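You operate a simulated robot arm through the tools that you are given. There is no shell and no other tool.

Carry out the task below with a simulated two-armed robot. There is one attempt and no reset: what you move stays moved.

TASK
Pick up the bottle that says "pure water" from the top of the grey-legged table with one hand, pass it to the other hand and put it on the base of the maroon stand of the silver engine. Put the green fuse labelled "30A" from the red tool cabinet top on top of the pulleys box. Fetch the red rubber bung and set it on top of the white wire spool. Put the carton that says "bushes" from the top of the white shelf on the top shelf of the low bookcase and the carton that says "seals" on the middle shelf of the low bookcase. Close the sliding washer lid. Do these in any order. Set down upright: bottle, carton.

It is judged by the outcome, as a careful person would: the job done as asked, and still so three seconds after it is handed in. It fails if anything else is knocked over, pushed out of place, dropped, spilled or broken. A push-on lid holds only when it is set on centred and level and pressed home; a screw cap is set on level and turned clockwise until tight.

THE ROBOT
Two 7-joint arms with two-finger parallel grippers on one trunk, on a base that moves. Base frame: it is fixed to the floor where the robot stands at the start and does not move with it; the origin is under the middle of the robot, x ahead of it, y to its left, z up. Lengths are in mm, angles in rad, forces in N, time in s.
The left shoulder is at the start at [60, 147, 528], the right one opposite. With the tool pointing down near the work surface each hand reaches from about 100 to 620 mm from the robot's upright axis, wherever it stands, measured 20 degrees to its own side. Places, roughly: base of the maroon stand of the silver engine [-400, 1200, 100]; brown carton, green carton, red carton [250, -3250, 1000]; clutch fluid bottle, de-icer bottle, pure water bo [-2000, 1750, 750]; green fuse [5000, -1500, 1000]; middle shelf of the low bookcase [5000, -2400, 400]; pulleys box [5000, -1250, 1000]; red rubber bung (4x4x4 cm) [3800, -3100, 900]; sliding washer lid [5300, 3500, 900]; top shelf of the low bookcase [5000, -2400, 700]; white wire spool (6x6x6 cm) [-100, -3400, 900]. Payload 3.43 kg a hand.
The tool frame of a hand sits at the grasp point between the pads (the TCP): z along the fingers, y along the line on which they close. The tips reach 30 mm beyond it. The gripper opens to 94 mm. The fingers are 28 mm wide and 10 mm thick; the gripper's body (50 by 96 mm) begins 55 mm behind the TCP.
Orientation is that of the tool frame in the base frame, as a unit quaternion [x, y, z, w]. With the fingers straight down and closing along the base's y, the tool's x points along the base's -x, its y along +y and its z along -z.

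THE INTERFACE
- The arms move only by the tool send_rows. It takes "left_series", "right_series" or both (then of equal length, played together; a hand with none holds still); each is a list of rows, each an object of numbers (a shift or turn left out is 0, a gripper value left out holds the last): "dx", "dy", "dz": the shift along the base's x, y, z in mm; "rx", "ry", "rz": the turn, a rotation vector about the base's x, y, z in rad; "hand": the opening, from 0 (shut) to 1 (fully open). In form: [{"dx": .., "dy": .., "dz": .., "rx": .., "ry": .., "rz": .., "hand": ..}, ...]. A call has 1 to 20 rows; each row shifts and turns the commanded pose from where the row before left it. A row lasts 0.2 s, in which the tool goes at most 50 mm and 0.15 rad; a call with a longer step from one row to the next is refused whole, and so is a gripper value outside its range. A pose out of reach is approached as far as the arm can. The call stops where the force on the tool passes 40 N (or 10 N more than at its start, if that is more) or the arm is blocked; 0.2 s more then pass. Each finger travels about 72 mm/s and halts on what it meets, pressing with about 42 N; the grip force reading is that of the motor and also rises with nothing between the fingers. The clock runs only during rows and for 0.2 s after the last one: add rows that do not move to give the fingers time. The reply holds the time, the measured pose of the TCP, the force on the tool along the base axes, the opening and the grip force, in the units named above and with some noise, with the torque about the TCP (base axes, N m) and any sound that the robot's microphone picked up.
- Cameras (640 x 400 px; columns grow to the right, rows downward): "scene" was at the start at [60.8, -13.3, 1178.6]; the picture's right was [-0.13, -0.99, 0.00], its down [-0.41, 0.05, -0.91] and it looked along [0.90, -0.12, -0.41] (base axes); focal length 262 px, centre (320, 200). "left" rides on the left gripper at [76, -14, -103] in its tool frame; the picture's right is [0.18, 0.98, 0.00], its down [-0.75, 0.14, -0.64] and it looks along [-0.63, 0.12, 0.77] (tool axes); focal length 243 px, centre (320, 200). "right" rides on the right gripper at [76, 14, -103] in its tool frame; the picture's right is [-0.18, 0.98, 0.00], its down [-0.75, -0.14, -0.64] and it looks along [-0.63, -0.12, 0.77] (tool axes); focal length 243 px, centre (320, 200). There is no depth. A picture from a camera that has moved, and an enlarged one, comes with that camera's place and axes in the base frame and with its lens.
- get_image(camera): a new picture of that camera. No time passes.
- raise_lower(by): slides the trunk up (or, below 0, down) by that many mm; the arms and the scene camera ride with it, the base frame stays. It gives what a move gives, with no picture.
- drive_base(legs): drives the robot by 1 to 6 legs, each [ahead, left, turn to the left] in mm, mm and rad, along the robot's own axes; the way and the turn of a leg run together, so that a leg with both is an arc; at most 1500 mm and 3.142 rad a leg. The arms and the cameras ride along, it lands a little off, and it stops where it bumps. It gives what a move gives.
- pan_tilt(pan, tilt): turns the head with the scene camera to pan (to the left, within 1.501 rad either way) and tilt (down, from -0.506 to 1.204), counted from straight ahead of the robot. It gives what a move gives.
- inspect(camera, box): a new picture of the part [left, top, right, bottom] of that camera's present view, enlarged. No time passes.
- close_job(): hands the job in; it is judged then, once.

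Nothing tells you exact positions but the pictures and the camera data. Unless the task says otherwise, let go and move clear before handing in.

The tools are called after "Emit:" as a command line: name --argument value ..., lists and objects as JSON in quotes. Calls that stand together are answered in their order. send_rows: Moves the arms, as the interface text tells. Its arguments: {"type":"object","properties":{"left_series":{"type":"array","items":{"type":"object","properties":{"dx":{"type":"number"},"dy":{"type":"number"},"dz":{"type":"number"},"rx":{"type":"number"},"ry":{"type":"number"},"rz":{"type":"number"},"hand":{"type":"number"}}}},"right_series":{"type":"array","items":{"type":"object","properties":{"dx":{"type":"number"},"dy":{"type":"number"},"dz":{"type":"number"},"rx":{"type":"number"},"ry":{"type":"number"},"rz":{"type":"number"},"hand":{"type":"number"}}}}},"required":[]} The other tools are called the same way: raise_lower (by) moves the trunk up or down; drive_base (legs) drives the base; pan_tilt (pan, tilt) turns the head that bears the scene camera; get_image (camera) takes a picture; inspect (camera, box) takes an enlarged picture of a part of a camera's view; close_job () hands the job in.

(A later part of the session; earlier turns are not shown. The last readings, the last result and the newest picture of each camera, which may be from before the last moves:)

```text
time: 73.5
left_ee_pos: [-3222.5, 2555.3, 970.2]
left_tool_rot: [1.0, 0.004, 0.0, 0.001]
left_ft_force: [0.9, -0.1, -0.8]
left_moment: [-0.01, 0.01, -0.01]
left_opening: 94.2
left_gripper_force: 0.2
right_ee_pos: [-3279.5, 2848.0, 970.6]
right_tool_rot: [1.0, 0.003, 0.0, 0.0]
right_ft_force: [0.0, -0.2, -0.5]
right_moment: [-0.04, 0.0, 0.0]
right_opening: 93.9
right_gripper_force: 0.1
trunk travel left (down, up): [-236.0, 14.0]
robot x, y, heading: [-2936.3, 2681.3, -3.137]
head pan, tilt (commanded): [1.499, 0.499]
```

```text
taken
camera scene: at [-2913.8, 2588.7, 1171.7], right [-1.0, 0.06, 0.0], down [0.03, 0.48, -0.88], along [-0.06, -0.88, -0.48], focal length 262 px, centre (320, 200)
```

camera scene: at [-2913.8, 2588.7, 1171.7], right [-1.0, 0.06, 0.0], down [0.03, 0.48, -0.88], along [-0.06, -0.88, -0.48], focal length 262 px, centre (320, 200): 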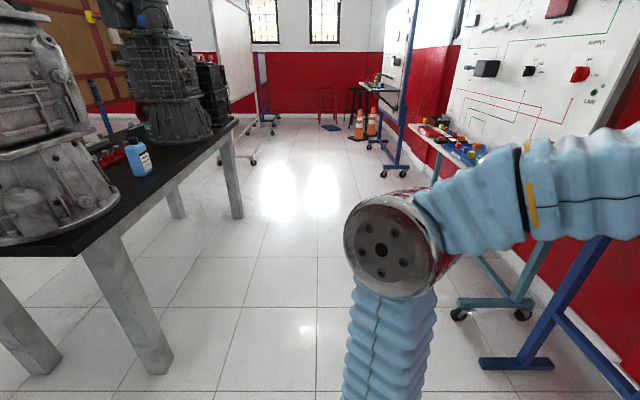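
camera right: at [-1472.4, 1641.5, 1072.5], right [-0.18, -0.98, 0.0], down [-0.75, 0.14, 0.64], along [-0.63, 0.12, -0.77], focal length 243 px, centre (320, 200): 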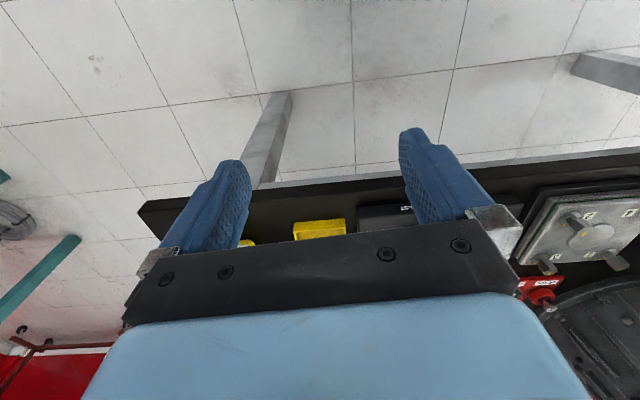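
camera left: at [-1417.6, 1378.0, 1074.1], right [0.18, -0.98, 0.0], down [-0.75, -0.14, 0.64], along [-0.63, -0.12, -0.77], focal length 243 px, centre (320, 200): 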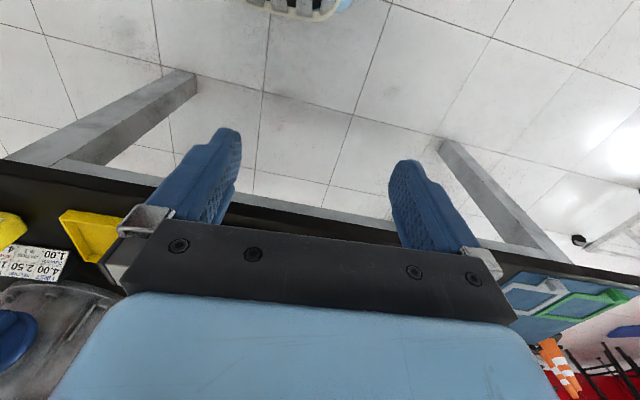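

Emit:
inspect --camera "scene" --box '[60, 90, 220, 190]'

Emit:
drive_base --legs '[[0, 0, 3.1416]]'

Emit:
drive_base --legs '[[80, -850, 0]]'

Emit:
pan_tilt --pan -0.2 --tilt 0.5

Emit:
get_image --camera "scene"

```text
4.00 times, centred on (140, 140) of scene
camera zoom: at [-2913.8, 2588.7, 1171.7], right [-1.0, 0.06, 0.0], down [0.03, 0.48, -0.88], along [-0.06, -0.88, -0.48], focal length 1046 px, centre (1040, 440)
```

zoom: 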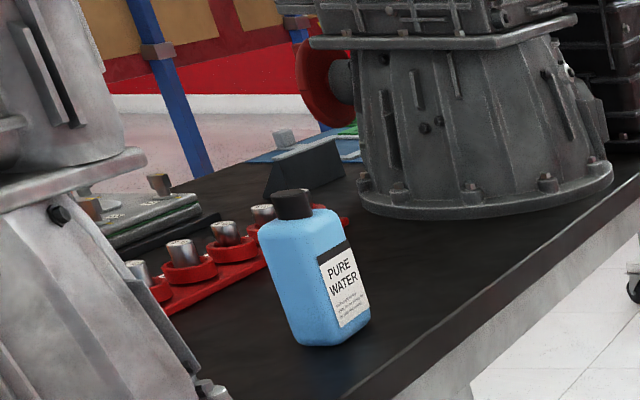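

```text
refused: 3.1416 is not a number from -3.14159 to 3.14159
```

```text
time: 78.0
left_ee_pos: [-3309.9, 3404.9, 972.4]
left_tool_rot: [1.0, 0.006, -0.001, 0.0]
left_ft_force: [0.0, 0.5, -0.5]
left_moment: [0.01, 0.02, -0.01]
left_opening: 94.0
left_gripper_force: 0.0
right_ee_pos: [-3368.7, 3697.2, 970.8]
right_tool_rot: [1.0, 0.006, 0.0, -0.001]
right_ft_force: [-1.1, -0.4, -0.2]
right_moment: [-0.01, 0.0, 0.01]
right_opening: 94.0
right_gripper_force: 0.1
trunk travel left (down, up): [-236.0, 14.0]
robot x, y, heading: [-3028.3, 3535.0, -3.127]
head pan, tilt (commanded): [1.499, 0.499]
```

```text
time: 79.8
left_ee_pos: [-3310.7, 3405.4, 970.1]
left_tool_rot: [1.0, 0.006, -0.001, 0.0]
left_ft_force: [0.4, 0.0, 0.3]
left_moment: [0.03, 0.0, 0.03]
left_opening: 93.9
left_gripper_force: 0.1
right_ee_pos: [-3368.1, 3697.5, 970.4]
right_tool_rot: [1.0, 0.007, 0.0, 0.0]
right_ft_force: [-0.2, -0.8, 0.4]
right_moment: [0.0, -0.01, -0.01]
right_opening: 94.1
right_gripper_force: 0.1
trunk travel left (down, up): [-236.0, 14.0]
robot x, y, heading: [-3025.5, 3528.3, -3.126]
head pan, tilt (commanded): [-0.201, 0.499]
```

```text
taken
camera scene: at [-3085.8, 3548.2, 1171.7], right [0.19, 0.98, 0.0], down [0.47, -0.09, -0.88], along [-0.86, 0.16, -0.48], focal length 262 px, centre (320, 200)
```

scene: 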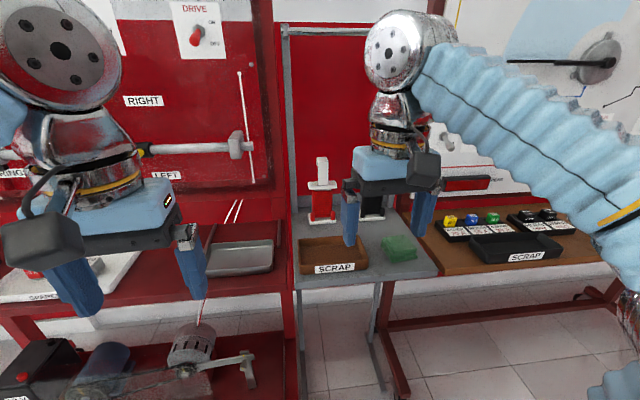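

The turn was refused and the next leg took me north by mistake, though nothing was bumped. I'll back off to where I was and then turn.

Emit:
drive_base --legs '[[-80, 0, 0], [0, 850, 0]]'

```text
time: 84.9
left_ee_pos: [-3214.4, 2557.9, 970.3]
left_tool_rot: [1.0, 0.01, 0.0, 0.0]
left_ft_force: [-0.1, 0.0, -0.1]
left_moment: [-0.04, 0.0, -0.02]
left_opening: 94.1
left_gripper_force: 0.0
right_ee_pos: [-3276.0, 2849.1, 971.4]
right_tool_rot: [1.0, 0.009, 0.0, 0.0]
right_ft_force: [0.0, 0.3, 0.0]
right_moment: [-0.03, 0.02, 0.04]
right_opening: 93.8
right_gripper_force: 0.0
trunk travel left (down, up): [-236.0, 14.0]
robot x, y, heading: [-2932.7, 2686.1, -3.126]
head pan, tilt (commanded): [-0.201, 0.499]
```

Emit:
drive_base --legs '[[0, 0, 3.12]]'

```text
time: 92.6
left_ee_pos: [-2640.7, 2802.1, 970.5]
left_tool_rot: [0.014, 1.0, -0.001, -0.001]
left_ft_force: [0.5, 0.0, -0.1]
left_moment: [0.02, 0.01, 0.02]
left_opening: 94.0
left_gripper_force: 0.1
right_ee_pos: [-2594.3, 2508.7, 970.6]
right_tool_rot: [0.014, 1.0, 0.0, -0.001]
right_ft_force: [0.4, -0.3, -0.5]
right_moment: [0.01, -0.01, -0.02]
right_opening: 94.1
right_gripper_force: 0.0
trunk travel left (down, up): [-236.0, 14.0]
robot x, y, heading: [-2932.2, 2680.9, -0.03]
head pan, tilt (commanded): [-0.201, 0.499]
```

Emit:
drive_base --legs '[[0, 0, 0.03], [60, -900, 0]]'

Emit:
pan_tilt --pan -0.3 --tilt 0.55

Emit:
get_image --camera "scene"

```text
time: 97.7
left_ee_pos: [-2584.7, 1901.1, 970.4]
left_tool_rot: [0.0, 1.0, -0.001, 0.0]
left_ft_force: [1.0, 0.0, 1.0]
left_moment: [0.0, 0.01, 0.02]
left_opening: 93.9
left_gripper_force: 0.0
right_ee_pos: [-2529.8, 1609.8, 970.4]
right_tool_rot: [0.0, 1.0, 0.0, 0.0]
right_ft_force: [0.4, -0.2, -0.2]
right_moment: [0.0, -0.01, -0.01]
right_opening: 94.0
right_gripper_force: 0.1
trunk travel left (down, up): [-236.0, 14.0]
robot x, y, heading: [-2872.6, 1781.2, 0.0]
head pan, tilt (commanded): [-0.201, 0.499]
```

```text
time: 98.4
left_ee_pos: [-2584.4, 1900.2, 969.4]
left_tool_rot: [0.001, 1.0, 0.001, 0.0]
left_ft_force: [-0.3, -0.3, -0.3]
left_moment: [0.02, 0.01, 0.01]
left_opening: 94.1
left_gripper_force: 0.0
right_ee_pos: [-2531.1, 1609.7, 970.2]
right_tool_rot: [0.0, 1.0, 0.0, 0.0]
right_ft_force: [0.1, -0.5, 0.4]
right_moment: [0.0, 0.01, 0.0]
right_opening: 94.1
right_gripper_force: 0.2
trunk travel left (down, up): [-236.0, 14.0]
robot x, y, heading: [-2869.9, 1779.7, -0.003]
head pan, tilt (commanded): [-0.3, 0.55]
```

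```text
taken
camera scene: at [-2816.2, 1751.3, 1167.1], right [-0.3, -0.95, 0.0], down [-0.5, 0.16, -0.85], along [0.81, -0.25, -0.52], focal length 262 px, centre (320, 200)
```

scene: 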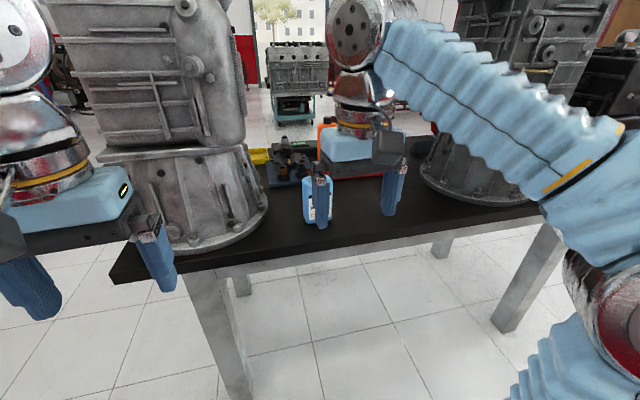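

Emit:
inspect --camera "scene" --box '[220, 120, 420, 245]'

Emit:
get_image --camera "right"

```text
3.20 times, centred on (320, 182) of scene
camera zoom: at [-2816.2, 1751.3, 1167.1], right [-0.3, -0.95, 0.0], down [-0.5, 0.16, -0.85], along [0.81, -0.25, -0.52], focal length 837 px, centre (320, 256)
```

zoom: 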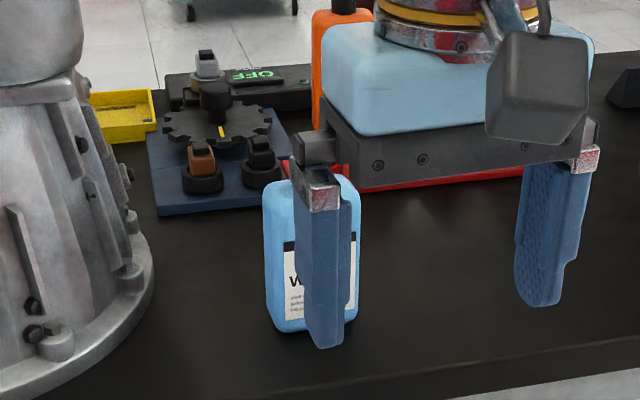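

```text
taken
camera right: at [-2606.6, 1621.9, 1072.4], right [0.19, 0.98, 0.0], down [0.75, -0.14, 0.64], along [0.63, -0.12, -0.77], focal length 243 px, centre (320, 200)
```

right: 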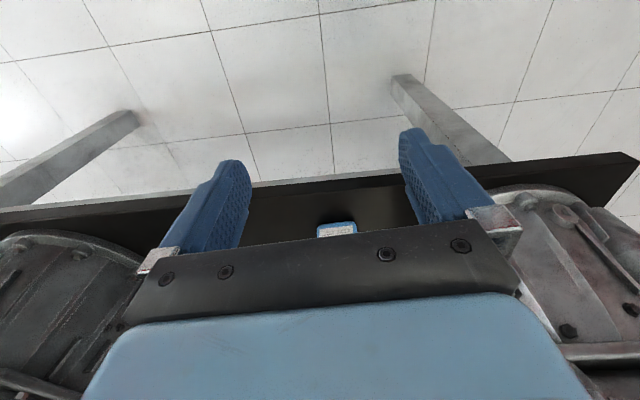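

I take the blue bottle to be "pure water" (its label faces this side), centred around [-2280, 1597], table top near z≈772. I'll move a bit closer and test turning the right hand so its camera rides on top when pointing forward.

Emit:
drive_base --legs '[[80, 0, 0]]'

Emit:
send_rows --right_series '[{"rz": -0.15, "dx": -5}, {"rz": -0.15, "dx": -5}, {"rz": -0.15, "dx": -5}, {"rz": -0.15, "dx": -5}, {"rz": -0.15, "dx": -5}, {"rz": -0.15, "dx": -5}, {"rz": -0.15, "dx": -5}, {"rz": -0.15, "dx": -5}, {"rz": -0.15, "dx": -5}, {"rz": -0.15, "dx": -5}]'

```text
time: 99.4
left_ee_pos: [-2504.5, 1901.0, 970.8]
left_tool_rot: [0.001, 1.0, 0.001, 0.0]
left_ft_force: [0.0, -1.2, 0.1]
left_moment: [0.01, 0.0, 0.03]
left_opening: 93.9
left_gripper_force: 0.0
right_ee_pos: [-2450.5, 1609.4, 970.4]
right_tool_rot: [0.0, 1.0, 0.0, 0.0]
right_ft_force: [-0.3, -0.6, 0.2]
right_moment: [-0.02, -0.01, -0.02]
right_opening: 93.8
right_gripper_force: 0.1
trunk travel left (down, up): [-236.0, 14.0]
robot x, y, heading: [-2790.5, 1778.2, -0.0]
head pan, tilt (commanded): [-0.3, 0.55]
```

```text
time: 101.6
left_ee_pos: [-2504.4, 1901.0, 971.1]
left_tool_rot: [0.0, 1.0, 0.0, 0.0]
left_ft_force: [0.0, -0.2, -0.3]
left_moment: [0.03, -0.01, 0.0]
left_opening: 94.1
left_gripper_force: 0.1
right_ee_pos: [-2501.0, 1608.9, 970.3]
right_tool_rot: [0.683, 0.731, 0.0, -0.001]
right_ft_force: [-0.4, 0.3, 1.0]
right_moment: [-0.02, 0.01, 0.03]
right_opening: 94.0
right_gripper_force: 0.1
trunk travel left (down, up): [-236.0, 14.0]
robot x, y, heading: [-2791.9, 1778.0, -0.002]
head pan, tilt (commanded): [-0.3, 0.55]
```

Emit:
send_rows --right_series '[{"rz": -0.15}, {"rz": -0.15}, {"rz": -0.15}, {"rz": -0.15}, {"rz": -0.15}, {"rz": -0.15}, {"rz": -0.15}, {"rz": -0.15}, {"rz": -0.15}, {"rz": -0.15}, {"rz": -0.1416}]'

```text
time: 104.0
left_ee_pos: [-2505.4, 1900.3, 970.4]
left_tool_rot: [0.001, 1.0, 0.0, 0.0]
left_ft_force: [-0.5, -0.5, -0.1]
left_moment: [0.0, -0.01, 0.01]
left_opening: 94.0
left_gripper_force: 0.0
right_ee_pos: [-2499.9, 1608.0, 971.0]
right_tool_rot: [1.0, -0.002, 0.0, 0.001]
right_ft_force: [0.2, 0.0, -0.3]
right_moment: [0.06, 0.01, 0.03]
right_opening: 93.9
right_gripper_force: 0.0
trunk travel left (down, up): [-236.0, 14.0]
robot x, y, heading: [-2789.7, 1780.6, 0.001]
head pan, tilt (commanded): [-0.3, 0.55]
```

Emit:
send_rows --right_series '[{"ry": -0.1428, "dx": 10}, {"ry": -0.1428, "dx": 10}, {"ry": -0.1428, "dx": 10}, {"ry": -0.1428, "dx": 10}, {"ry": -0.1428, "dx": 10}, {"ry": -0.1428, "dx": 10}, {"ry": -0.1428, "dx": 10}, {"ry": -0.1428, "dx": 10}, {"ry": -0.1428, "dx": 10}, {"ry": -0.1428, "dx": 10}, {"ry": -0.1428, "dx": 10}]'

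Emit:
get_image --camera "scene"

Emit:
get_image --camera "right"

```text
time: 106.4
left_ee_pos: [-2504.2, 1900.9, 969.7]
left_tool_rot: [0.001, 1.0, 0.0, 0.0]
left_ft_force: [-1.0, 0.5, -0.2]
left_moment: [-0.01, -0.02, -0.02]
left_opening: 94.1
left_gripper_force: 0.0
right_ee_pos: [-2390.6, 1610.0, 970.7]
right_tool_rot: [0.707, 0.0, 0.707, 0.0]
right_ft_force: [0.5, -0.3, 0.3]
right_moment: [0.01, 0.01, -0.04]
right_opening: 94.0
right_gripper_force: 0.0
trunk travel left (down, up): [-236.0, 14.0]
robot x, y, heading: [-2794.8, 1779.3, -0.008]
head pan, tilt (commanded): [-0.3, 0.55]
```

```text
taken
camera scene: at [-2736.2, 1751.6, 1167.1], right [-0.3, -0.95, 0.0], down [-0.5, 0.16, -0.85], along [0.81, -0.25, -0.52], focal length 262 px, centre (320, 200)
```

scene: 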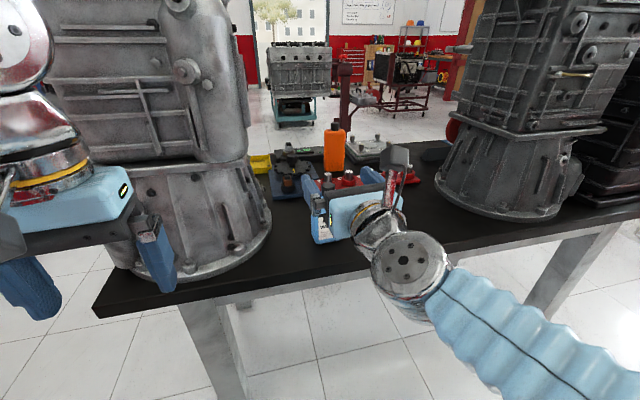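

```text
taken
camera right: at [-2492.7, 1593.7, 1045.8], right [0.0, -0.98, -0.18], down [-0.64, 0.14, -0.75], along [0.77, 0.12, -0.63], focal length 243 px, centre (320, 200)
```

right: 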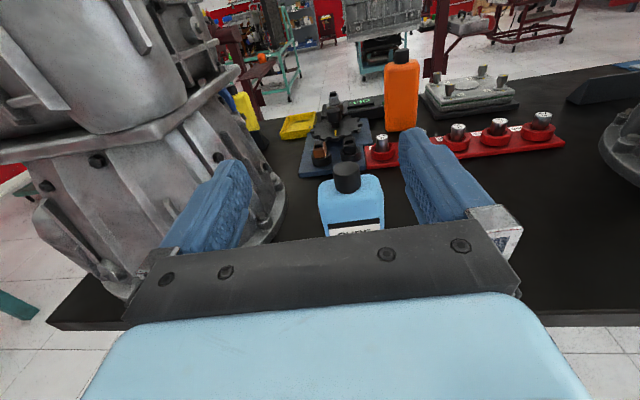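

Emit:
send_rows --right_series '[{"dy": -5, "dz": -30}, {"dy": -5, "dz": -30}, {"dy": -5, "dz": -30}, {"dy": -4, "dz": -30}, {"dz": -20}, {"dz": -15}, {}]'

Emit:
get_image --camera "right"

Emit:
get_image --camera "scene"

```text
time: 108.0
left_ee_pos: [-2504.3, 1900.6, 970.4]
left_tool_rot: [0.001, 1.0, 0.0, 0.0]
left_ft_force: [-0.4, 0.1, -1.2]
left_moment: [-0.01, -0.05, 0.0]
left_opening: 94.0
left_gripper_force: 0.0
right_ee_pos: [-2347.8, 1595.7, 868.4]
right_tool_rot: [0.708, -0.002, 0.707, 0.001]
right_ft_force: [1.1, -0.5, -0.7]
right_moment: [0.01, 0.02, 0.01]
right_opening: 93.9
right_gripper_force: 0.1
right hand out of reach, approached as far as the arm can: row 3, 4, 5, 6
trunk travel left (down, up): [-236.0, 14.0]
robot x, y, heading: [-2792.1, 1780.8, -0.001]
head pan, tilt (commanded): [-0.3, 0.55]
```

```text
taken
camera right: at [-2450.2, 1578.7, 943.6], right [0.0, -0.98, -0.18], down [-0.64, 0.14, -0.75], along [0.77, 0.12, -0.63], focal length 243 px, centre (320, 200)
```

right: 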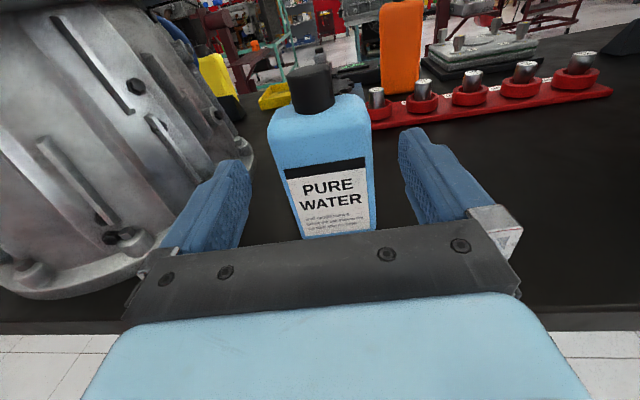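

```text
taken
camera scene: at [-2736.2, 1751.1, 1167.1], right [-0.3, -0.95, 0.0], down [-0.5, 0.16, -0.85], along [0.81, -0.25, -0.52], focal length 262 px, centre (320, 200)
```

scene: 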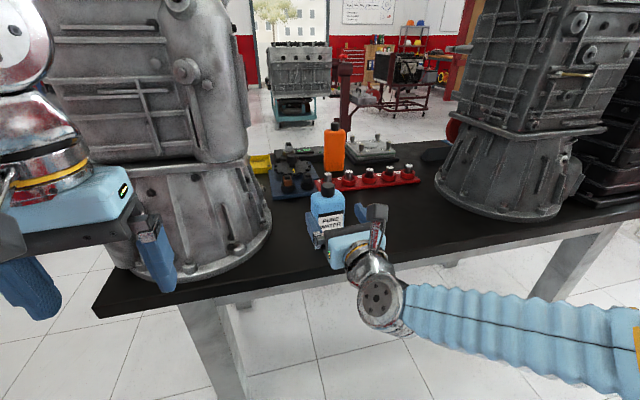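

Emit:
drive_base --legs '[[-110, 0, 0]]'

Emit:
send_rows --right_series '[{"dx": 20}, {"dx": 20}, {"dx": 20}, {"dx": 20}, {"dx": 20}, {}]'

Emit:
get_image --camera "right"

```text
time: 109.2
left_ee_pos: [-2614.1, 1900.5, 971.0]
left_tool_rot: [0.001, 1.0, 0.0, 0.001]
left_ft_force: [0.6, -0.2, -0.1]
left_moment: [-0.06, 0.02, 0.03]
left_opening: 93.9
left_gripper_force: 0.0
right_ee_pos: [-2457.3, 1594.8, 868.6]
right_tool_rot: [0.708, -0.001, 0.706, 0.0]
right_ft_force: [-0.3, -0.5, 0.9]
right_moment: [-0.01, -0.01, -0.02]
right_opening: 94.0
right_gripper_force: 0.0
trunk travel left (down, up): [-236.0, 14.0]
robot x, y, heading: [-2901.8, 1781.0, -0.005]
head pan, tilt (commanded): [-0.3, 0.55]
```

```text
time: 110.6
left_ee_pos: [-2614.9, 1900.7, 971.0]
left_tool_rot: [0.0, 1.0, 0.001, 0.0]
left_ft_force: [0.1, -0.5, -0.1]
left_moment: [-0.03, 0.03, 0.01]
left_opening: 94.1
left_gripper_force: 0.1
right_ee_pos: [-2358.0, 1594.2, 867.6]
right_tool_rot: [0.708, 0.001, 0.707, -0.001]
right_ft_force: [-0.9, 0.5, 0.0]
right_moment: [-0.02, 0.01, -0.04]
right_opening: 93.9
right_gripper_force: 0.0
trunk travel left (down, up): [-236.0, 14.0]
robot x, y, heading: [-2904.0, 1778.9, -0.002]
head pan, tilt (commanded): [-0.3, 0.55]
```

```text
taken
camera right: at [-2461.2, 1578.6, 943.0], right [0.0, -0.98, -0.18], down [-0.64, 0.14, -0.75], along [0.77, 0.12, -0.63], focal length 243 px, centre (320, 200)
```

right: 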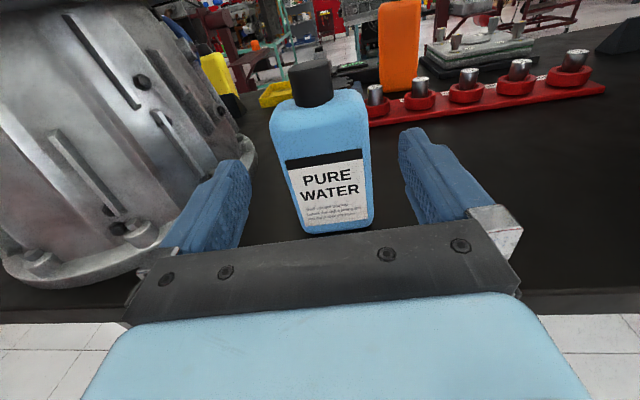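

Emit:
send_rows --right_series '[{"dz": -20}, {"dz": -20}, {"dz": -15}, {}]'

Emit:
get_image --camera "right"

Emit:
get_image --camera "scene"

```text
time: 111.6
left_ee_pos: [-2614.9, 1900.6, 969.7]
left_tool_rot: [0.001, 1.0, 0.0, 0.001]
left_ft_force: [0.3, -0.7, 0.0]
left_moment: [0.01, 0.0, 0.01]
left_opening: 94.1
left_gripper_force: 0.2
right_ee_pos: [-2358.4, 1593.8, 813.5]
right_tool_rot: [0.708, -0.001, 0.706, 0.0]
right_ft_force: [-0.6, -0.2, -0.3]
right_moment: [0.0, -0.02, 0.0]
right_opening: 94.0
right_gripper_force: 0.0
trunk travel left (down, up): [-236.0, 14.0]
robot x, y, heading: [-2902.5, 1779.3, -0.006]
head pan, tilt (commanded): [-0.3, 0.55]
```

```text
taken
camera right: at [-2460.6, 1578.1, 888.0], right [0.0, -0.98, -0.18], down [-0.64, 0.14, -0.75], along [0.77, 0.12, -0.63], focal length 243 px, centre (320, 200)
```

right: 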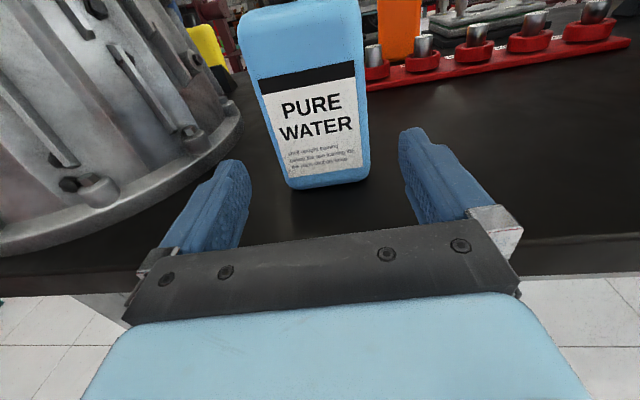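

```text
taken
camera scene: at [-2846.8, 1751.3, 1167.1], right [-0.3, -0.95, 0.0], down [-0.5, 0.16, -0.85], along [0.81, -0.25, -0.52], focal length 262 px, centre (320, 200)
```

scene: 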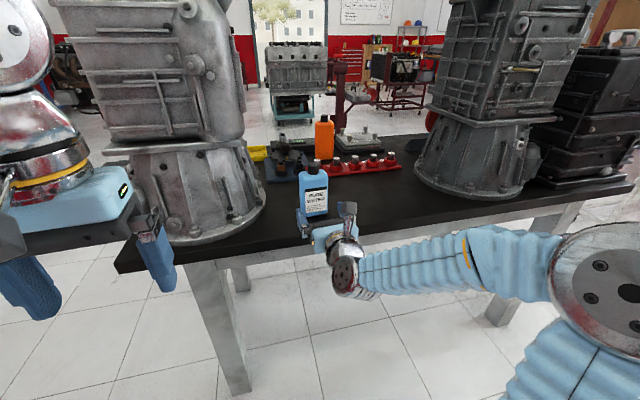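

Emit:
send_rows --right_series '[{"dz": -5, "dx": 15, "dy": -1}, {"dx": 20}, {"dx": 20}, {"dx": 20}, {}]'

Emit:
get_image --camera "right"

```text
time: 112.4
left_ee_pos: [-2616.6, 1901.5, 970.2]
left_tool_rot: [0.0, 1.0, 0.001, 0.0]
left_ft_force: [0.1, 0.6, 0.2]
left_moment: [0.0, 0.03, 0.03]
left_opening: 94.2
left_gripper_force: 0.1
right_ee_pos: [-2311.3, 1592.5, 806.7]
right_tool_rot: [0.708, 0.0, 0.706, -0.001]
right_ft_force: [-14.5, -0.6, 4.6]
right_moment: [-0.13, 0.86, -0.19]
right_opening: 94.1
right_gripper_force: 0.1
trunk travel left (down, up): [-236.0, 14.0]
robot x, y, heading: [-2900.7, 1778.2, -0.004]
head pan, tilt (commanded): [-0.3, 0.55]
stopped in row 3 (right hand): the force on the tool passed its limit at 67 N (the readings are from after the stop); the commanded pose is now the measured one
```

```text
taken
camera right: at [-2413.8, 1577.2, 883.3], right [0.0, -0.98, -0.18], down [-0.64, 0.14, -0.75], along [0.77, 0.12, -0.63], focal length 243 px, centre (320, 200)
```

right: 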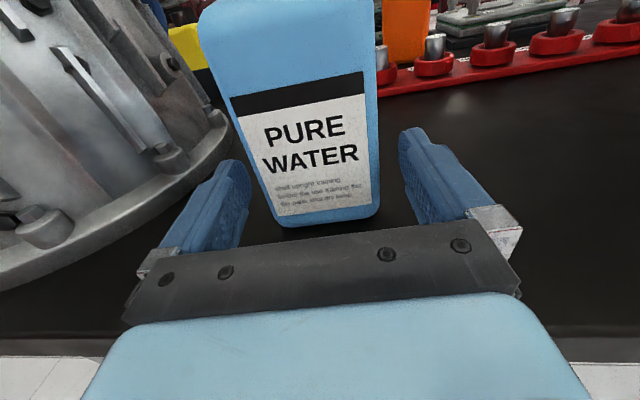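

Emit:
send_rows --right_series '[{"dx": -20}, {"dx": -20, "dz": 10}, {"ry": 0.11, "dz": 0}, {"ry": 0.11}, {}]'

Emit:
get_image --camera "scene"

```text
time: 113.6
left_ee_pos: [-2614.3, 1901.3, 971.1]
left_tool_rot: [0.001, 1.0, 0.0, 0.0]
left_ft_force: [-0.1, -0.6, -0.9]
left_moment: [0.02, -0.04, 0.0]
left_opening: 94.0
left_gripper_force: 0.0
right_ee_pos: [-2348.6, 1592.3, 815.9]
right_tool_rot: [0.782, 0.0, 0.624, 0.0]
right_ft_force: [-0.1, 0.2, -0.4]
right_moment: [0.01, 0.0, -0.03]
right_opening: 94.1
right_gripper_force: 0.0
trunk travel left (down, up): [-236.0, 14.0]
robot x, y, heading: [-2902.0, 1780.0, 0.001]
head pan, tilt (commanded): [-0.3, 0.55]
```

```text
taken
camera scene: at [-2847.0, 1751.3, 1167.1], right [-0.3, -0.95, 0.0], down [-0.5, 0.16, -0.85], along [0.81, -0.25, -0.52], focal length 262 px, centre (320, 200)
```

scene: 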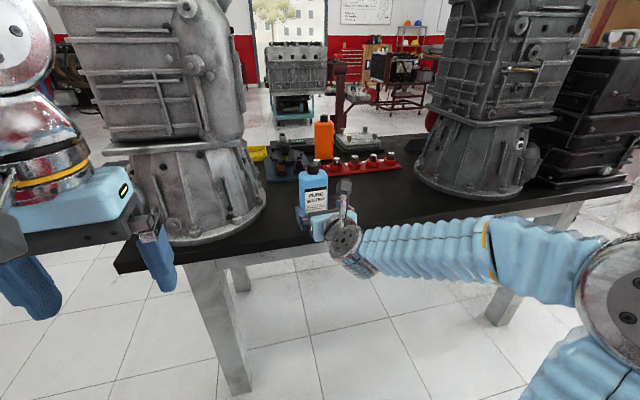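

Emit:
send_rows --right_series '[{"dx": 15, "dz": -2}, {"dx": 15, "dz": -2}, {"dx": 15}, {"dx": 12}, {"dx": 8}, {}]'

Emit:
get_image --camera "right"

```text
time: 115.0
left_ee_pos: [-2614.6, 1900.3, 969.5]
left_tool_rot: [0.001, 1.0, -0.001, -0.001]
left_ft_force: [0.7, 0.1, -0.4]
left_moment: [0.02, 0.0, 0.04]
left_opening: 94.0
left_gripper_force: 0.1
right_ee_pos: [-2283.8, 1592.0, 812.1]
right_tool_rot: [0.782, 0.0, 0.623, 0.0]
right_ft_force: [-0.6, 0.7, 0.1]
right_moment: [0.0, 0.02, 0.03]
right_opening: 94.1
right_gripper_force: 0.0
trunk travel left (down, up): [-236.0, 14.0]
robot x, y, heading: [-2903.0, 1780.7, -0.001]
head pan, tilt (commanded): [-0.3, 0.55]
```

```text
taken
camera right: at [-2367.7, 1577.2, 908.4], right [-0.04, -0.98, -0.18], down [-0.79, 0.14, -0.59], along [0.61, 0.12, -0.79], focal length 243 px, centre (320, 200)
```

right: 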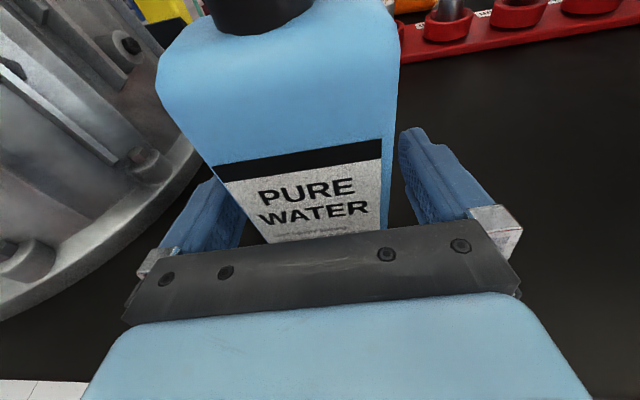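

Emit:
send_rows --right_series '[{"hand": 0.6}, {"hand": 0}, {"hand": 0}, {"hand": 0}]'

Emit:
get_image --camera "right"

```text
time: 116.0
left_ee_pos: [-2614.9, 1901.2, 970.5]
left_tool_rot: [0.0, 1.0, -0.001, -0.001]
left_ft_force: [0.9, 0.5, 0.3]
left_moment: [-0.02, -0.02, 0.01]
left_opening: 94.0
left_gripper_force: 0.1
right_ee_pos: [-2283.8, 1594.2, 812.3]
right_tool_rot: [0.782, 0.0, 0.623, 0.0]
right_ft_force: [0.1, 1.4, -0.1]
right_moment: [0.01, -0.01, -0.02]
right_opening: 74.0
right_gripper_force: 42.3
trunk travel left (down, up): [-236.0, 14.0]
robot x, y, heading: [-2904.2, 1779.8, -0.003]
head pan, tilt (commanded): [-0.3, 0.55]
```

```text
taken
camera right: at [-2367.8, 1577.3, 908.5], right [-0.04, -0.98, -0.18], down [-0.79, 0.14, -0.59], along [0.61, 0.12, -0.79], focal length 243 px, centre (320, 200)
```

right: 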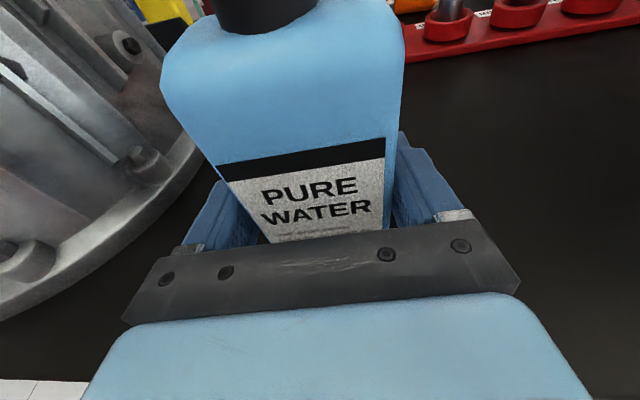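

Emit:
send_rows --right_series '[{"dz": 10}, {"dz": 20}, {"dz": 30}, {"dz": 30}, {"dz": 30}, {"dx": -30, "dz": 10}, {"dx": -40}, {"dx": -40}, {}]'

Emit:
get_image --camera "right"

Emit:
get_image --camera "scene"

```text
time: 118.0
left_ee_pos: [-2614.3, 1900.9, 970.5]
left_tool_rot: [0.001, 1.0, 0.0, -0.001]
left_ft_force: [-0.3, -0.8, -0.4]
left_moment: [0.02, -0.02, 0.03]
left_opening: 94.0
left_gripper_force: 0.1
right_ee_pos: [-2395.5, 1592.3, 942.1]
right_tool_rot: [0.782, 0.0, 0.623, 0.0]
right_ft_force: [0.4, 0.0, -3.7]
right_moment: [0.02, -0.03, -0.06]
right_opening: 74.1
right_gripper_force: 41.7
trunk travel left (down, up): [-236.0, 14.0]
robot x, y, heading: [-2902.7, 1779.5, -0.001]
head pan, tilt (commanded): [-0.3, 0.55]
```

```text
taken
camera right: at [-2478.4, 1576.5, 1037.5], right [-0.04, -0.98, -0.18], down [-0.79, 0.14, -0.59], along [0.61, 0.12, -0.79], focal length 243 px, centre (320, 200)
```

right: 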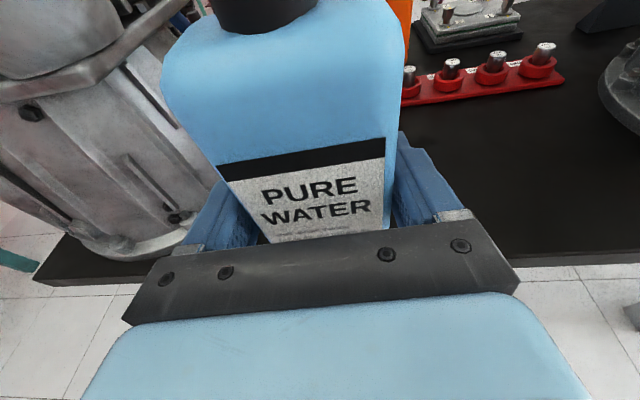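

```text
taken
camera scene: at [-2847.0, 1751.2, 1167.1], right [-0.3, -0.95, 0.0], down [-0.5, 0.16, -0.85], along [0.81, -0.25, -0.52], focal length 262 px, centre (320, 200)
```

scene: 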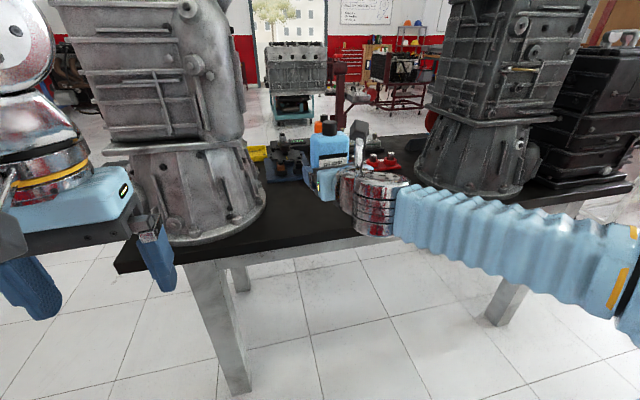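

Emit:
drive_base --legs '[[-260, 0, 0]]'

Emit:
send_rows --right_series '[{"dx": 8, "dy": 20, "dz": -14}, {"dx": 8, "dy": 20, "dz": -14}, {"dx": 0, "dy": 20, "dz": -14}, {"dx": 0, "dy": 20, "dz": -14}, {"dx": 0, "dy": 20, "dz": -14}, {"dx": 0, "dy": 20, "dz": -14}, {"dx": 0, "dy": 20, "dz": -14}, {"dx": 0, "dy": 20, "dz": -14}, {"dx": 0, "dy": 20, "dz": -14}, {"dz": -14}, {}]'

Emit:
get_image --camera "right"

Emit:
pan_tilt --pan 0 --tilt 0.7

Emit:
get_image --camera "scene"

```text
time: 119.9
left_ee_pos: [-2874.4, 1902.8, 969.7]
left_tool_rot: [0.0, 1.0, 0.0, 0.0]
left_ft_force: [-0.5, -0.2, 0.2]
left_moment: [-0.02, -0.01, 0.0]
left_opening: 94.0
left_gripper_force: 0.0
right_ee_pos: [-2655.1, 1593.8, 941.6]
right_tool_rot: [0.782, 0.0, 0.623, 0.0]
right_ft_force: [-0.4, -0.4, -2.9]
right_moment: [0.0, -0.01, 0.01]
right_opening: 74.2
right_gripper_force: 41.9
trunk travel left (down, up): [-236.0, 14.0]
robot x, y, heading: [-3162.7, 1779.8, 0.002]
head pan, tilt (commanded): [-0.3, 0.55]
```

```text
time: 122.3
left_ee_pos: [-2875.2, 1902.5, 969.2]
left_tool_rot: [0.0, 1.0, 0.001, -0.001]
left_ft_force: [-0.1, 0.4, 0.4]
left_moment: [0.03, 0.0, -0.01]
left_opening: 93.9
left_gripper_force: 0.0
right_ee_pos: [-2639.1, 1774.5, 799.8]
right_tool_rot: [0.782, 0.0, 0.624, 0.0]
right_ft_force: [-0.2, -0.3, -4.0]
right_moment: [-0.01, 0.01, 0.01]
right_opening: 74.3
right_gripper_force: 42.3
trunk travel left (down, up): [-236.0, 14.0]
robot x, y, heading: [-3165.0, 1782.6, -0.004]
head pan, tilt (commanded): [-0.3, 0.55]
```

```text
taken
camera right: at [-2722.0, 1758.3, 897.2], right [-0.04, -0.98, -0.18], down [-0.79, 0.14, -0.59], along [0.61, 0.12, -0.79], focal length 243 px, centre (320, 200)
```

right: 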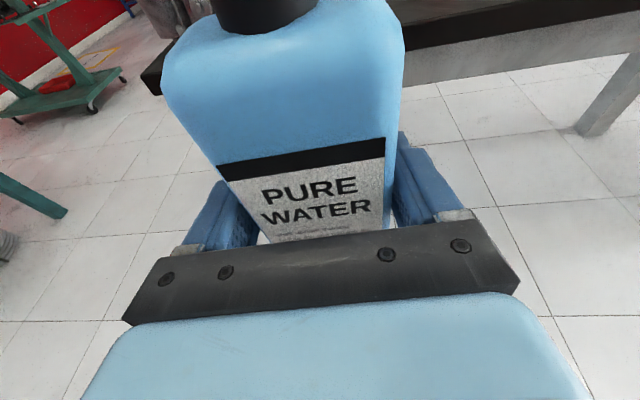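

```text
time: 123.1
left_ee_pos: [-2875.6, 1902.2, 970.0]
left_tool_rot: [-0.001, 1.0, 0.001, -0.001]
left_ft_force: [-0.4, -0.7, 0.4]
left_moment: [-0.02, 0.01, 0.02]
left_opening: 94.0
left_gripper_force: 0.0
right_ee_pos: [-2639.0, 1773.9, 800.4]
right_tool_rot: [0.782, 0.001, 0.623, -0.001]
right_ft_force: [-0.6, 0.3, -3.0]
right_moment: [-0.03, -0.01, -0.03]
right_opening: 74.2
right_gripper_force: 42.0
trunk travel left (down, up): [-236.0, 14.0]
robot x, y, heading: [-3160.2, 1779.6, -0.006]
head pan, tilt (commanded): [0.0, 0.7]
```

```text
taken
camera scene: at [-3108.4, 1778.5, 1154.0], right [0.0, -1.0, 0.0], down [-0.64, 0.0, -0.77], along [0.77, 0.0, -0.64], focal length 262 px, centre (320, 200)
```

scene: 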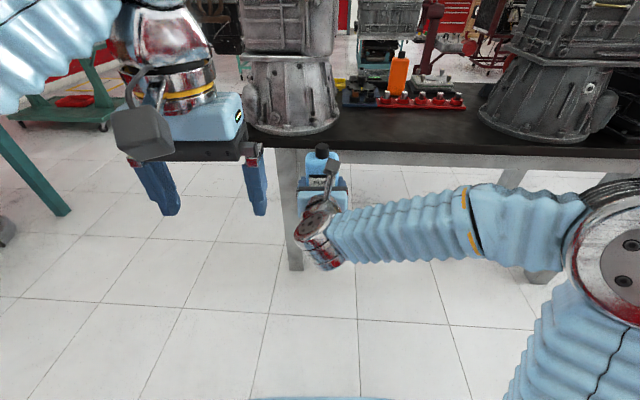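

Emit:
send_rows --left_series '[{"rz": 0.1428, "dx": 8}, {"rz": 0.1428, "dx": 8}, {"rz": 0.1428, "dx": 8}, {"rz": 0.1428, "dx": 8}, {"rz": 0.1428, "dx": 8}, {"rz": 0.1428, "dx": 8}, {"rz": 0.1428, "dx": 8}, {"rz": 0.1428, "dx": 8}, {"rz": 0.1428, "dx": 8}, {"rz": 0.1428, "dx": 8}, {"rz": 0.1428, "dx": 8}, {"dx": 30}, {"dx": 30}, {"dx": 30}, {"dx": 20}, {}]'

Emit:
get_image --camera "left"

Emit:
get_image --camera "scene"

```text
time: 126.5
left_ee_pos: [-2728.1, 1901.1, 969.6]
left_tool_rot: [-0.707, 0.707, 0.0, -0.001]
left_ft_force: [0.2, -0.1, -0.4]
left_moment: [-0.02, 0.0, -0.01]
left_opening: 94.1
left_gripper_force: 0.0
left hand out of reach, approached as far as the arm can: row 14, 15
right_ee_pos: [-2638.6, 1774.3, 801.7]
right_tool_rot: [0.782, 0.001, 0.624, -0.001]
right_ft_force: [0.2, -0.4, -3.0]
right_moment: [-0.03, 0.02, 0.01]
right_opening: 74.2
right_gripper_force: 42.1
trunk travel left (down, up): [-236.0, 14.0]
robot x, y, heading: [-3162.7, 1779.8, 0.005]
head pan, tilt (commanded): [0.0, 0.7]
```

```text
taken
camera left: at [-2714.0, 1824.1, 1073.3], right [-0.98, -0.18, 0.0], down [-0.14, 0.75, 0.64], along [-0.12, 0.63, -0.77], focal length 243 px, centre (320, 200)
```

left: 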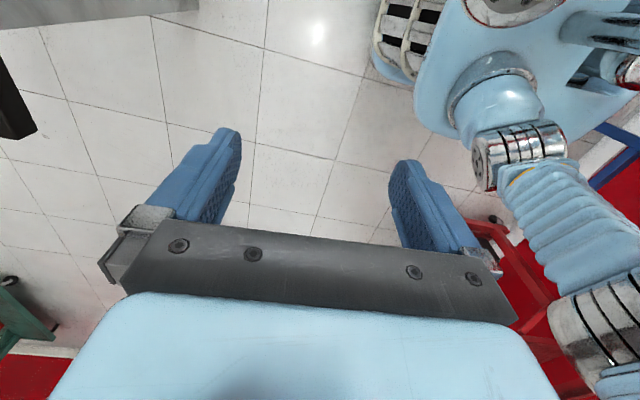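

```text
taken
camera scene: at [-3108.4, 1778.6, 1153.9], right [0.0, -1.0, 0.0], down [-0.64, 0.0, -0.76], along [0.76, 0.0, -0.64], focal length 262 px, centre (320, 200)
```

scene: 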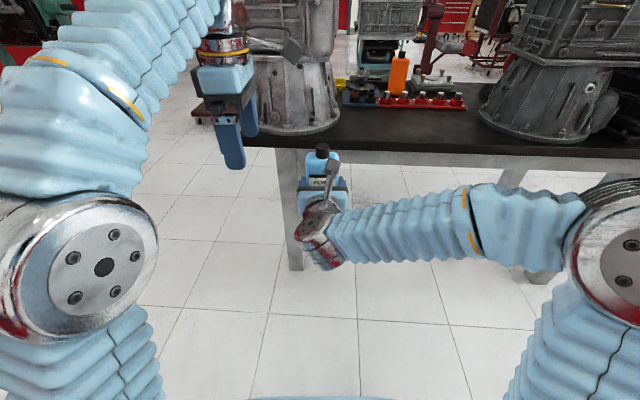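

Emit:
send_rows --right_series '[{"dz": -25, "dx": -5}, {"dz": -25, "dx": -5}, {"dz": -25, "dx": -5}, {"dz": -25, "dx": -5}, {"dz": -25, "dx": -5}, {"dz": -25, "dx": -5}, {}]' --left_series '[{"dz": -25, "dx": 0}, {"dz": -25, "dx": 0}, {"dz": -25, "dx": 0}, {"dz": -25, "dx": 0}, {"dz": -15, "dx": 0}, {"dz": 0, "dx": 0}, {}]'

```text
time: 128.1
left_ee_pos: [-2727.0, 1900.6, 853.8]
left_tool_rot: [-0.707, 0.707, 0.0, -0.001]
left_ft_force: [0.6, 0.4, -0.1]
left_moment: [0.01, 0.01, -0.02]
left_opening: 94.1
left_gripper_force: 0.1
right_ee_pos: [-2669.4, 1773.6, 651.6]
right_tool_rot: [0.782, 0.0, 0.623, -0.001]
right_ft_force: [-0.5, 0.4, -3.2]
right_moment: [-0.01, -0.02, 0.01]
right_opening: 74.5
right_gripper_force: 42.5
trunk travel left (down, up): [-236.0, 14.0]
robot x, y, heading: [-3166.6, 1775.6, 0.004]
head pan, tilt (commanded): [0.0, 0.7]
```

Emit:
send_rows --left_series '[{"dx": 10, "dy": -20, "dz": -5}, {"dx": 10, "dy": -20, "dz": -5}, {"dx": 10, "dy": -20}, {"dx": 10, "dy": -20}, {"dx": 10, "dy": -20}, {"dx": 11, "dy": -20}, {"dy": -7}, {}]'

Emit:
get_image --camera "left"

Emit:
get_image --camera "scene"

Emit:
get_image --camera "right"

```text
time: 129.9
left_ee_pos: [-2666.1, 1775.2, 844.5]
left_tool_rot: [-0.707, 0.707, -0.001, -0.002]
left_ft_force: [0.2, 1.0, 0.1]
left_moment: [0.02, 0.02, 0.0]
left_opening: 94.0
left_gripper_force: 0.0
right_ee_pos: [-2668.4, 1775.5, 651.2]
right_tool_rot: [0.782, 0.0, 0.624, 0.0]
right_ft_force: [-0.3, -0.3, -3.0]
right_moment: [-0.01, -0.02, 0.01]
right_opening: 74.1
right_gripper_force: 41.6
trunk travel left (down, up): [-236.0, 14.0]
robot x, y, heading: [-3165.6, 1774.1, -0.001]
head pan, tilt (commanded): [0.0, 0.7]
```

```text
taken
camera left: at [-2652.6, 1696.5, 948.0], right [-0.98, -0.18, 0.0], down [-0.14, 0.75, 0.64], along [-0.12, 0.63, -0.77], focal length 243 px, centre (320, 200)
```

left: 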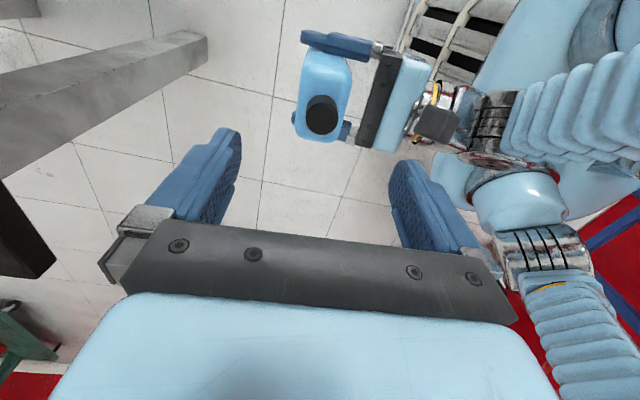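

```text
taken
camera scene: at [-3108.3, 1778.5, 1153.9], right [0.0, -1.0, 0.0], down [-0.64, 0.0, -0.76], along [0.76, 0.0, -0.64], focal length 262 px, centre (320, 200)
```

scene: 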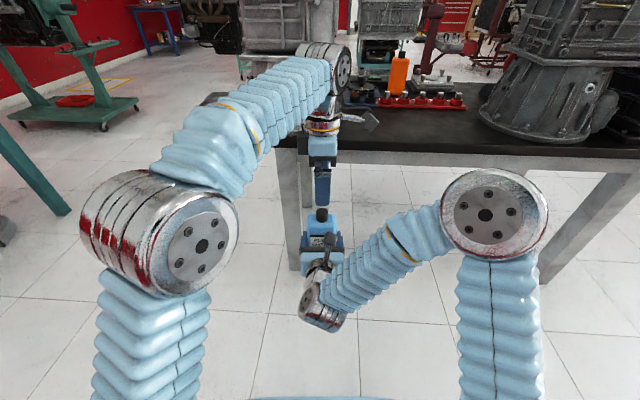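

```text
taken
camera right: at [-2752.0, 1758.5, 747.6], right [-0.04, -0.98, -0.18], down [-0.79, 0.14, -0.59], along [0.61, 0.12, -0.79], focal length 243 px, centre (320, 200)
```

right: 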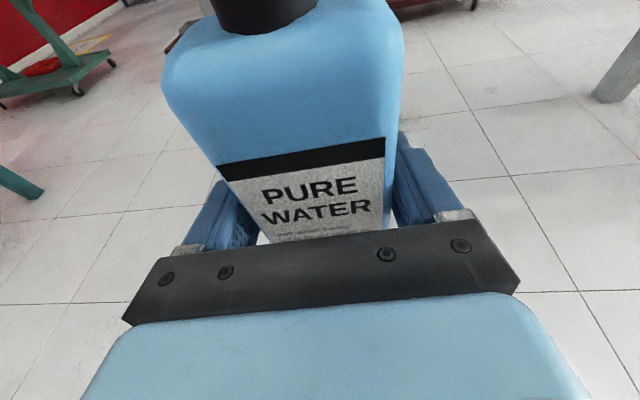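

Emit:
send_rows --left_series '[{"hand": 0.63, "dx": -2, "dy": -3}, {"dz": -20}, {"dz": -20}, {"dz": -20}, {}, {}]'

Emit:
get_image --camera "left"

Emit:
inspect --camera "scene" --box '[240, 140, 400, 290]'

```text
time: 131.3
left_ee_pos: [-2668.1, 1771.4, 783.9]
left_tool_rot: [-0.707, 0.707, 0.0, -0.001]
left_ft_force: [0.1, -1.0, 0.2]
left_moment: [0.01, -0.02, -0.01]
left_opening: 59.1
left_gripper_force: 0.0
right_ee_pos: [-2668.0, 1774.5, 651.4]
right_tool_rot: [0.782, 0.0, 0.623, 0.0]
right_ft_force: [-0.2, -0.1, -4.4]
right_moment: [-0.01, -0.02, -0.01]
right_opening: 74.0
right_gripper_force: 42.0
trunk travel left (down, up): [-236.0, 14.0]
robot x, y, heading: [-3162.8, 1778.9, -0.004]
head pan, tilt (commanded): [0.0, 0.7]
```

```text
taken
camera left: at [-2655.0, 1693.5, 888.1], right [-0.98, -0.18, 0.0], down [-0.14, 0.75, 0.64], along [-0.12, 0.63, -0.77], focal length 243 px, centre (320, 200)
```

left: 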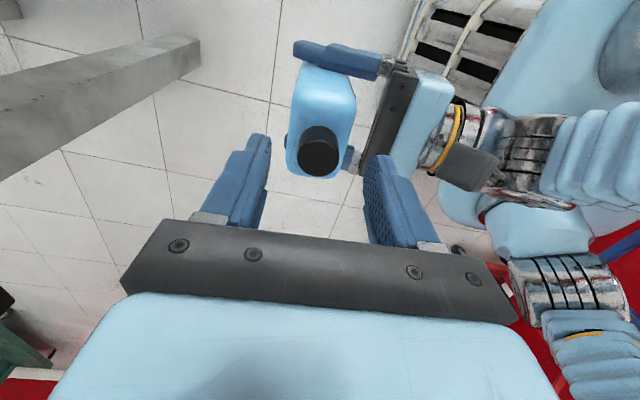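

```text
2.67 times, centred on (320, 215) of scene
camera zoom: at [-3108.4, 1778.5, 1153.9], right [0.0, -1.0, 0.0], down [-0.64, 0.0, -0.76], along [0.76, 0.0, -0.64], focal length 697 px, centre (320, 160)
```

zoom: 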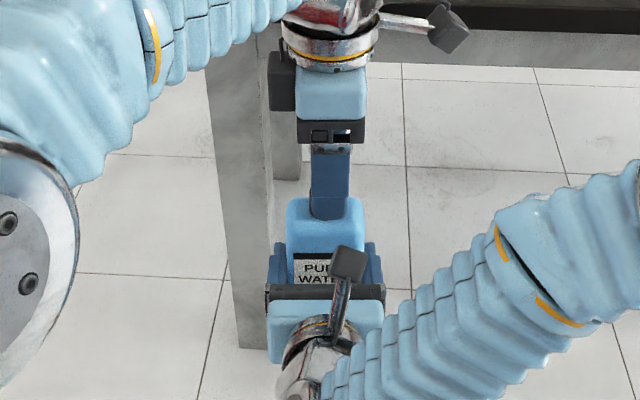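

Emit:
send_rows --left_series '[{"dz": -20}, {"dz": -20}, {"dz": -20}, {"dz": -10}, {"dz": -7}, {}]'

Emit:
get_image --camera "left"

Emit:
inspect --camera "scene" --box '[240, 140, 400, 290]'

Emit:
get_image --camera "right"

```text
time: 132.7
left_ee_pos: [-2668.9, 1771.1, 707.5]
left_tool_rot: [0.707, -0.707, 0.0, 0.002]
left_ft_force: [-0.3, 0.3, -0.5]
left_moment: [0.02, 0.01, 0.01]
left_opening: 59.0
left_gripper_force: 0.2
right_ee_pos: [-2669.0, 1774.9, 651.7]
right_tool_rot: [0.782, 0.001, 0.623, -0.001]
right_ft_force: [0.1, -0.1, -3.4]
right_moment: [-0.02, 0.02, 0.05]
right_opening: 74.2
right_gripper_force: 41.9
trunk travel left (down, up): [-236.0, 14.0]
robot x, y, heading: [-3163.5, 1779.1, -0.002]
head pan, tilt (commanded): [0.0, 0.7]
```

```text
taken
camera left: at [-2654.6, 1693.6, 810.9], right [-0.98, -0.18, 0.0], down [-0.14, 0.75, 0.64], along [-0.12, 0.63, -0.77], focal length 243 px, centre (320, 200)
```

left: 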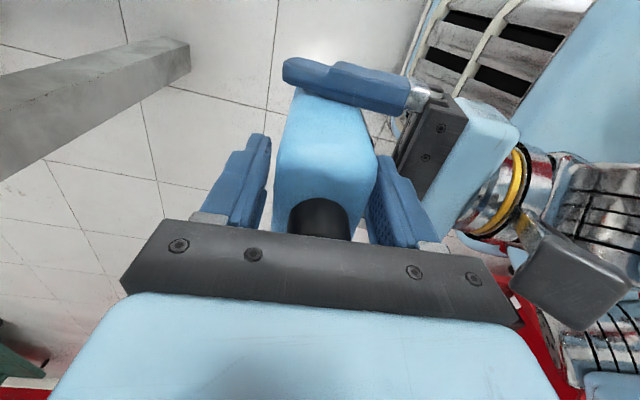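

```text
2.67 times, centred on (320, 215) of scene
camera zoom: at [-3108.4, 1778.5, 1153.9], right [0.0, -1.0, 0.0], down [-0.64, 0.0, -0.76], along [0.76, 0.0, -0.64], focal length 697 px, centre (320, 160)
```

zoom: 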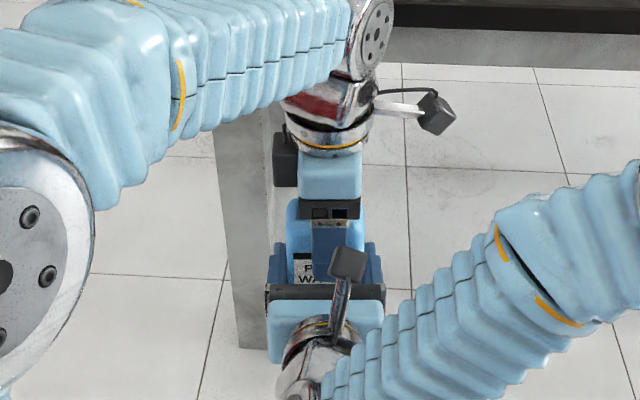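

```text
taken
camera right: at [-2752.0, 1758.6, 747.6], right [-0.04, -0.98, -0.18], down [-0.79, 0.14, -0.59], along [0.61, 0.12, -0.79], focal length 243 px, centre (320, 200)
```

right: 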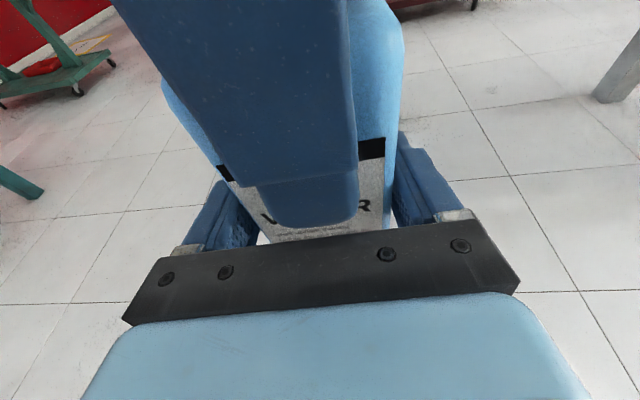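

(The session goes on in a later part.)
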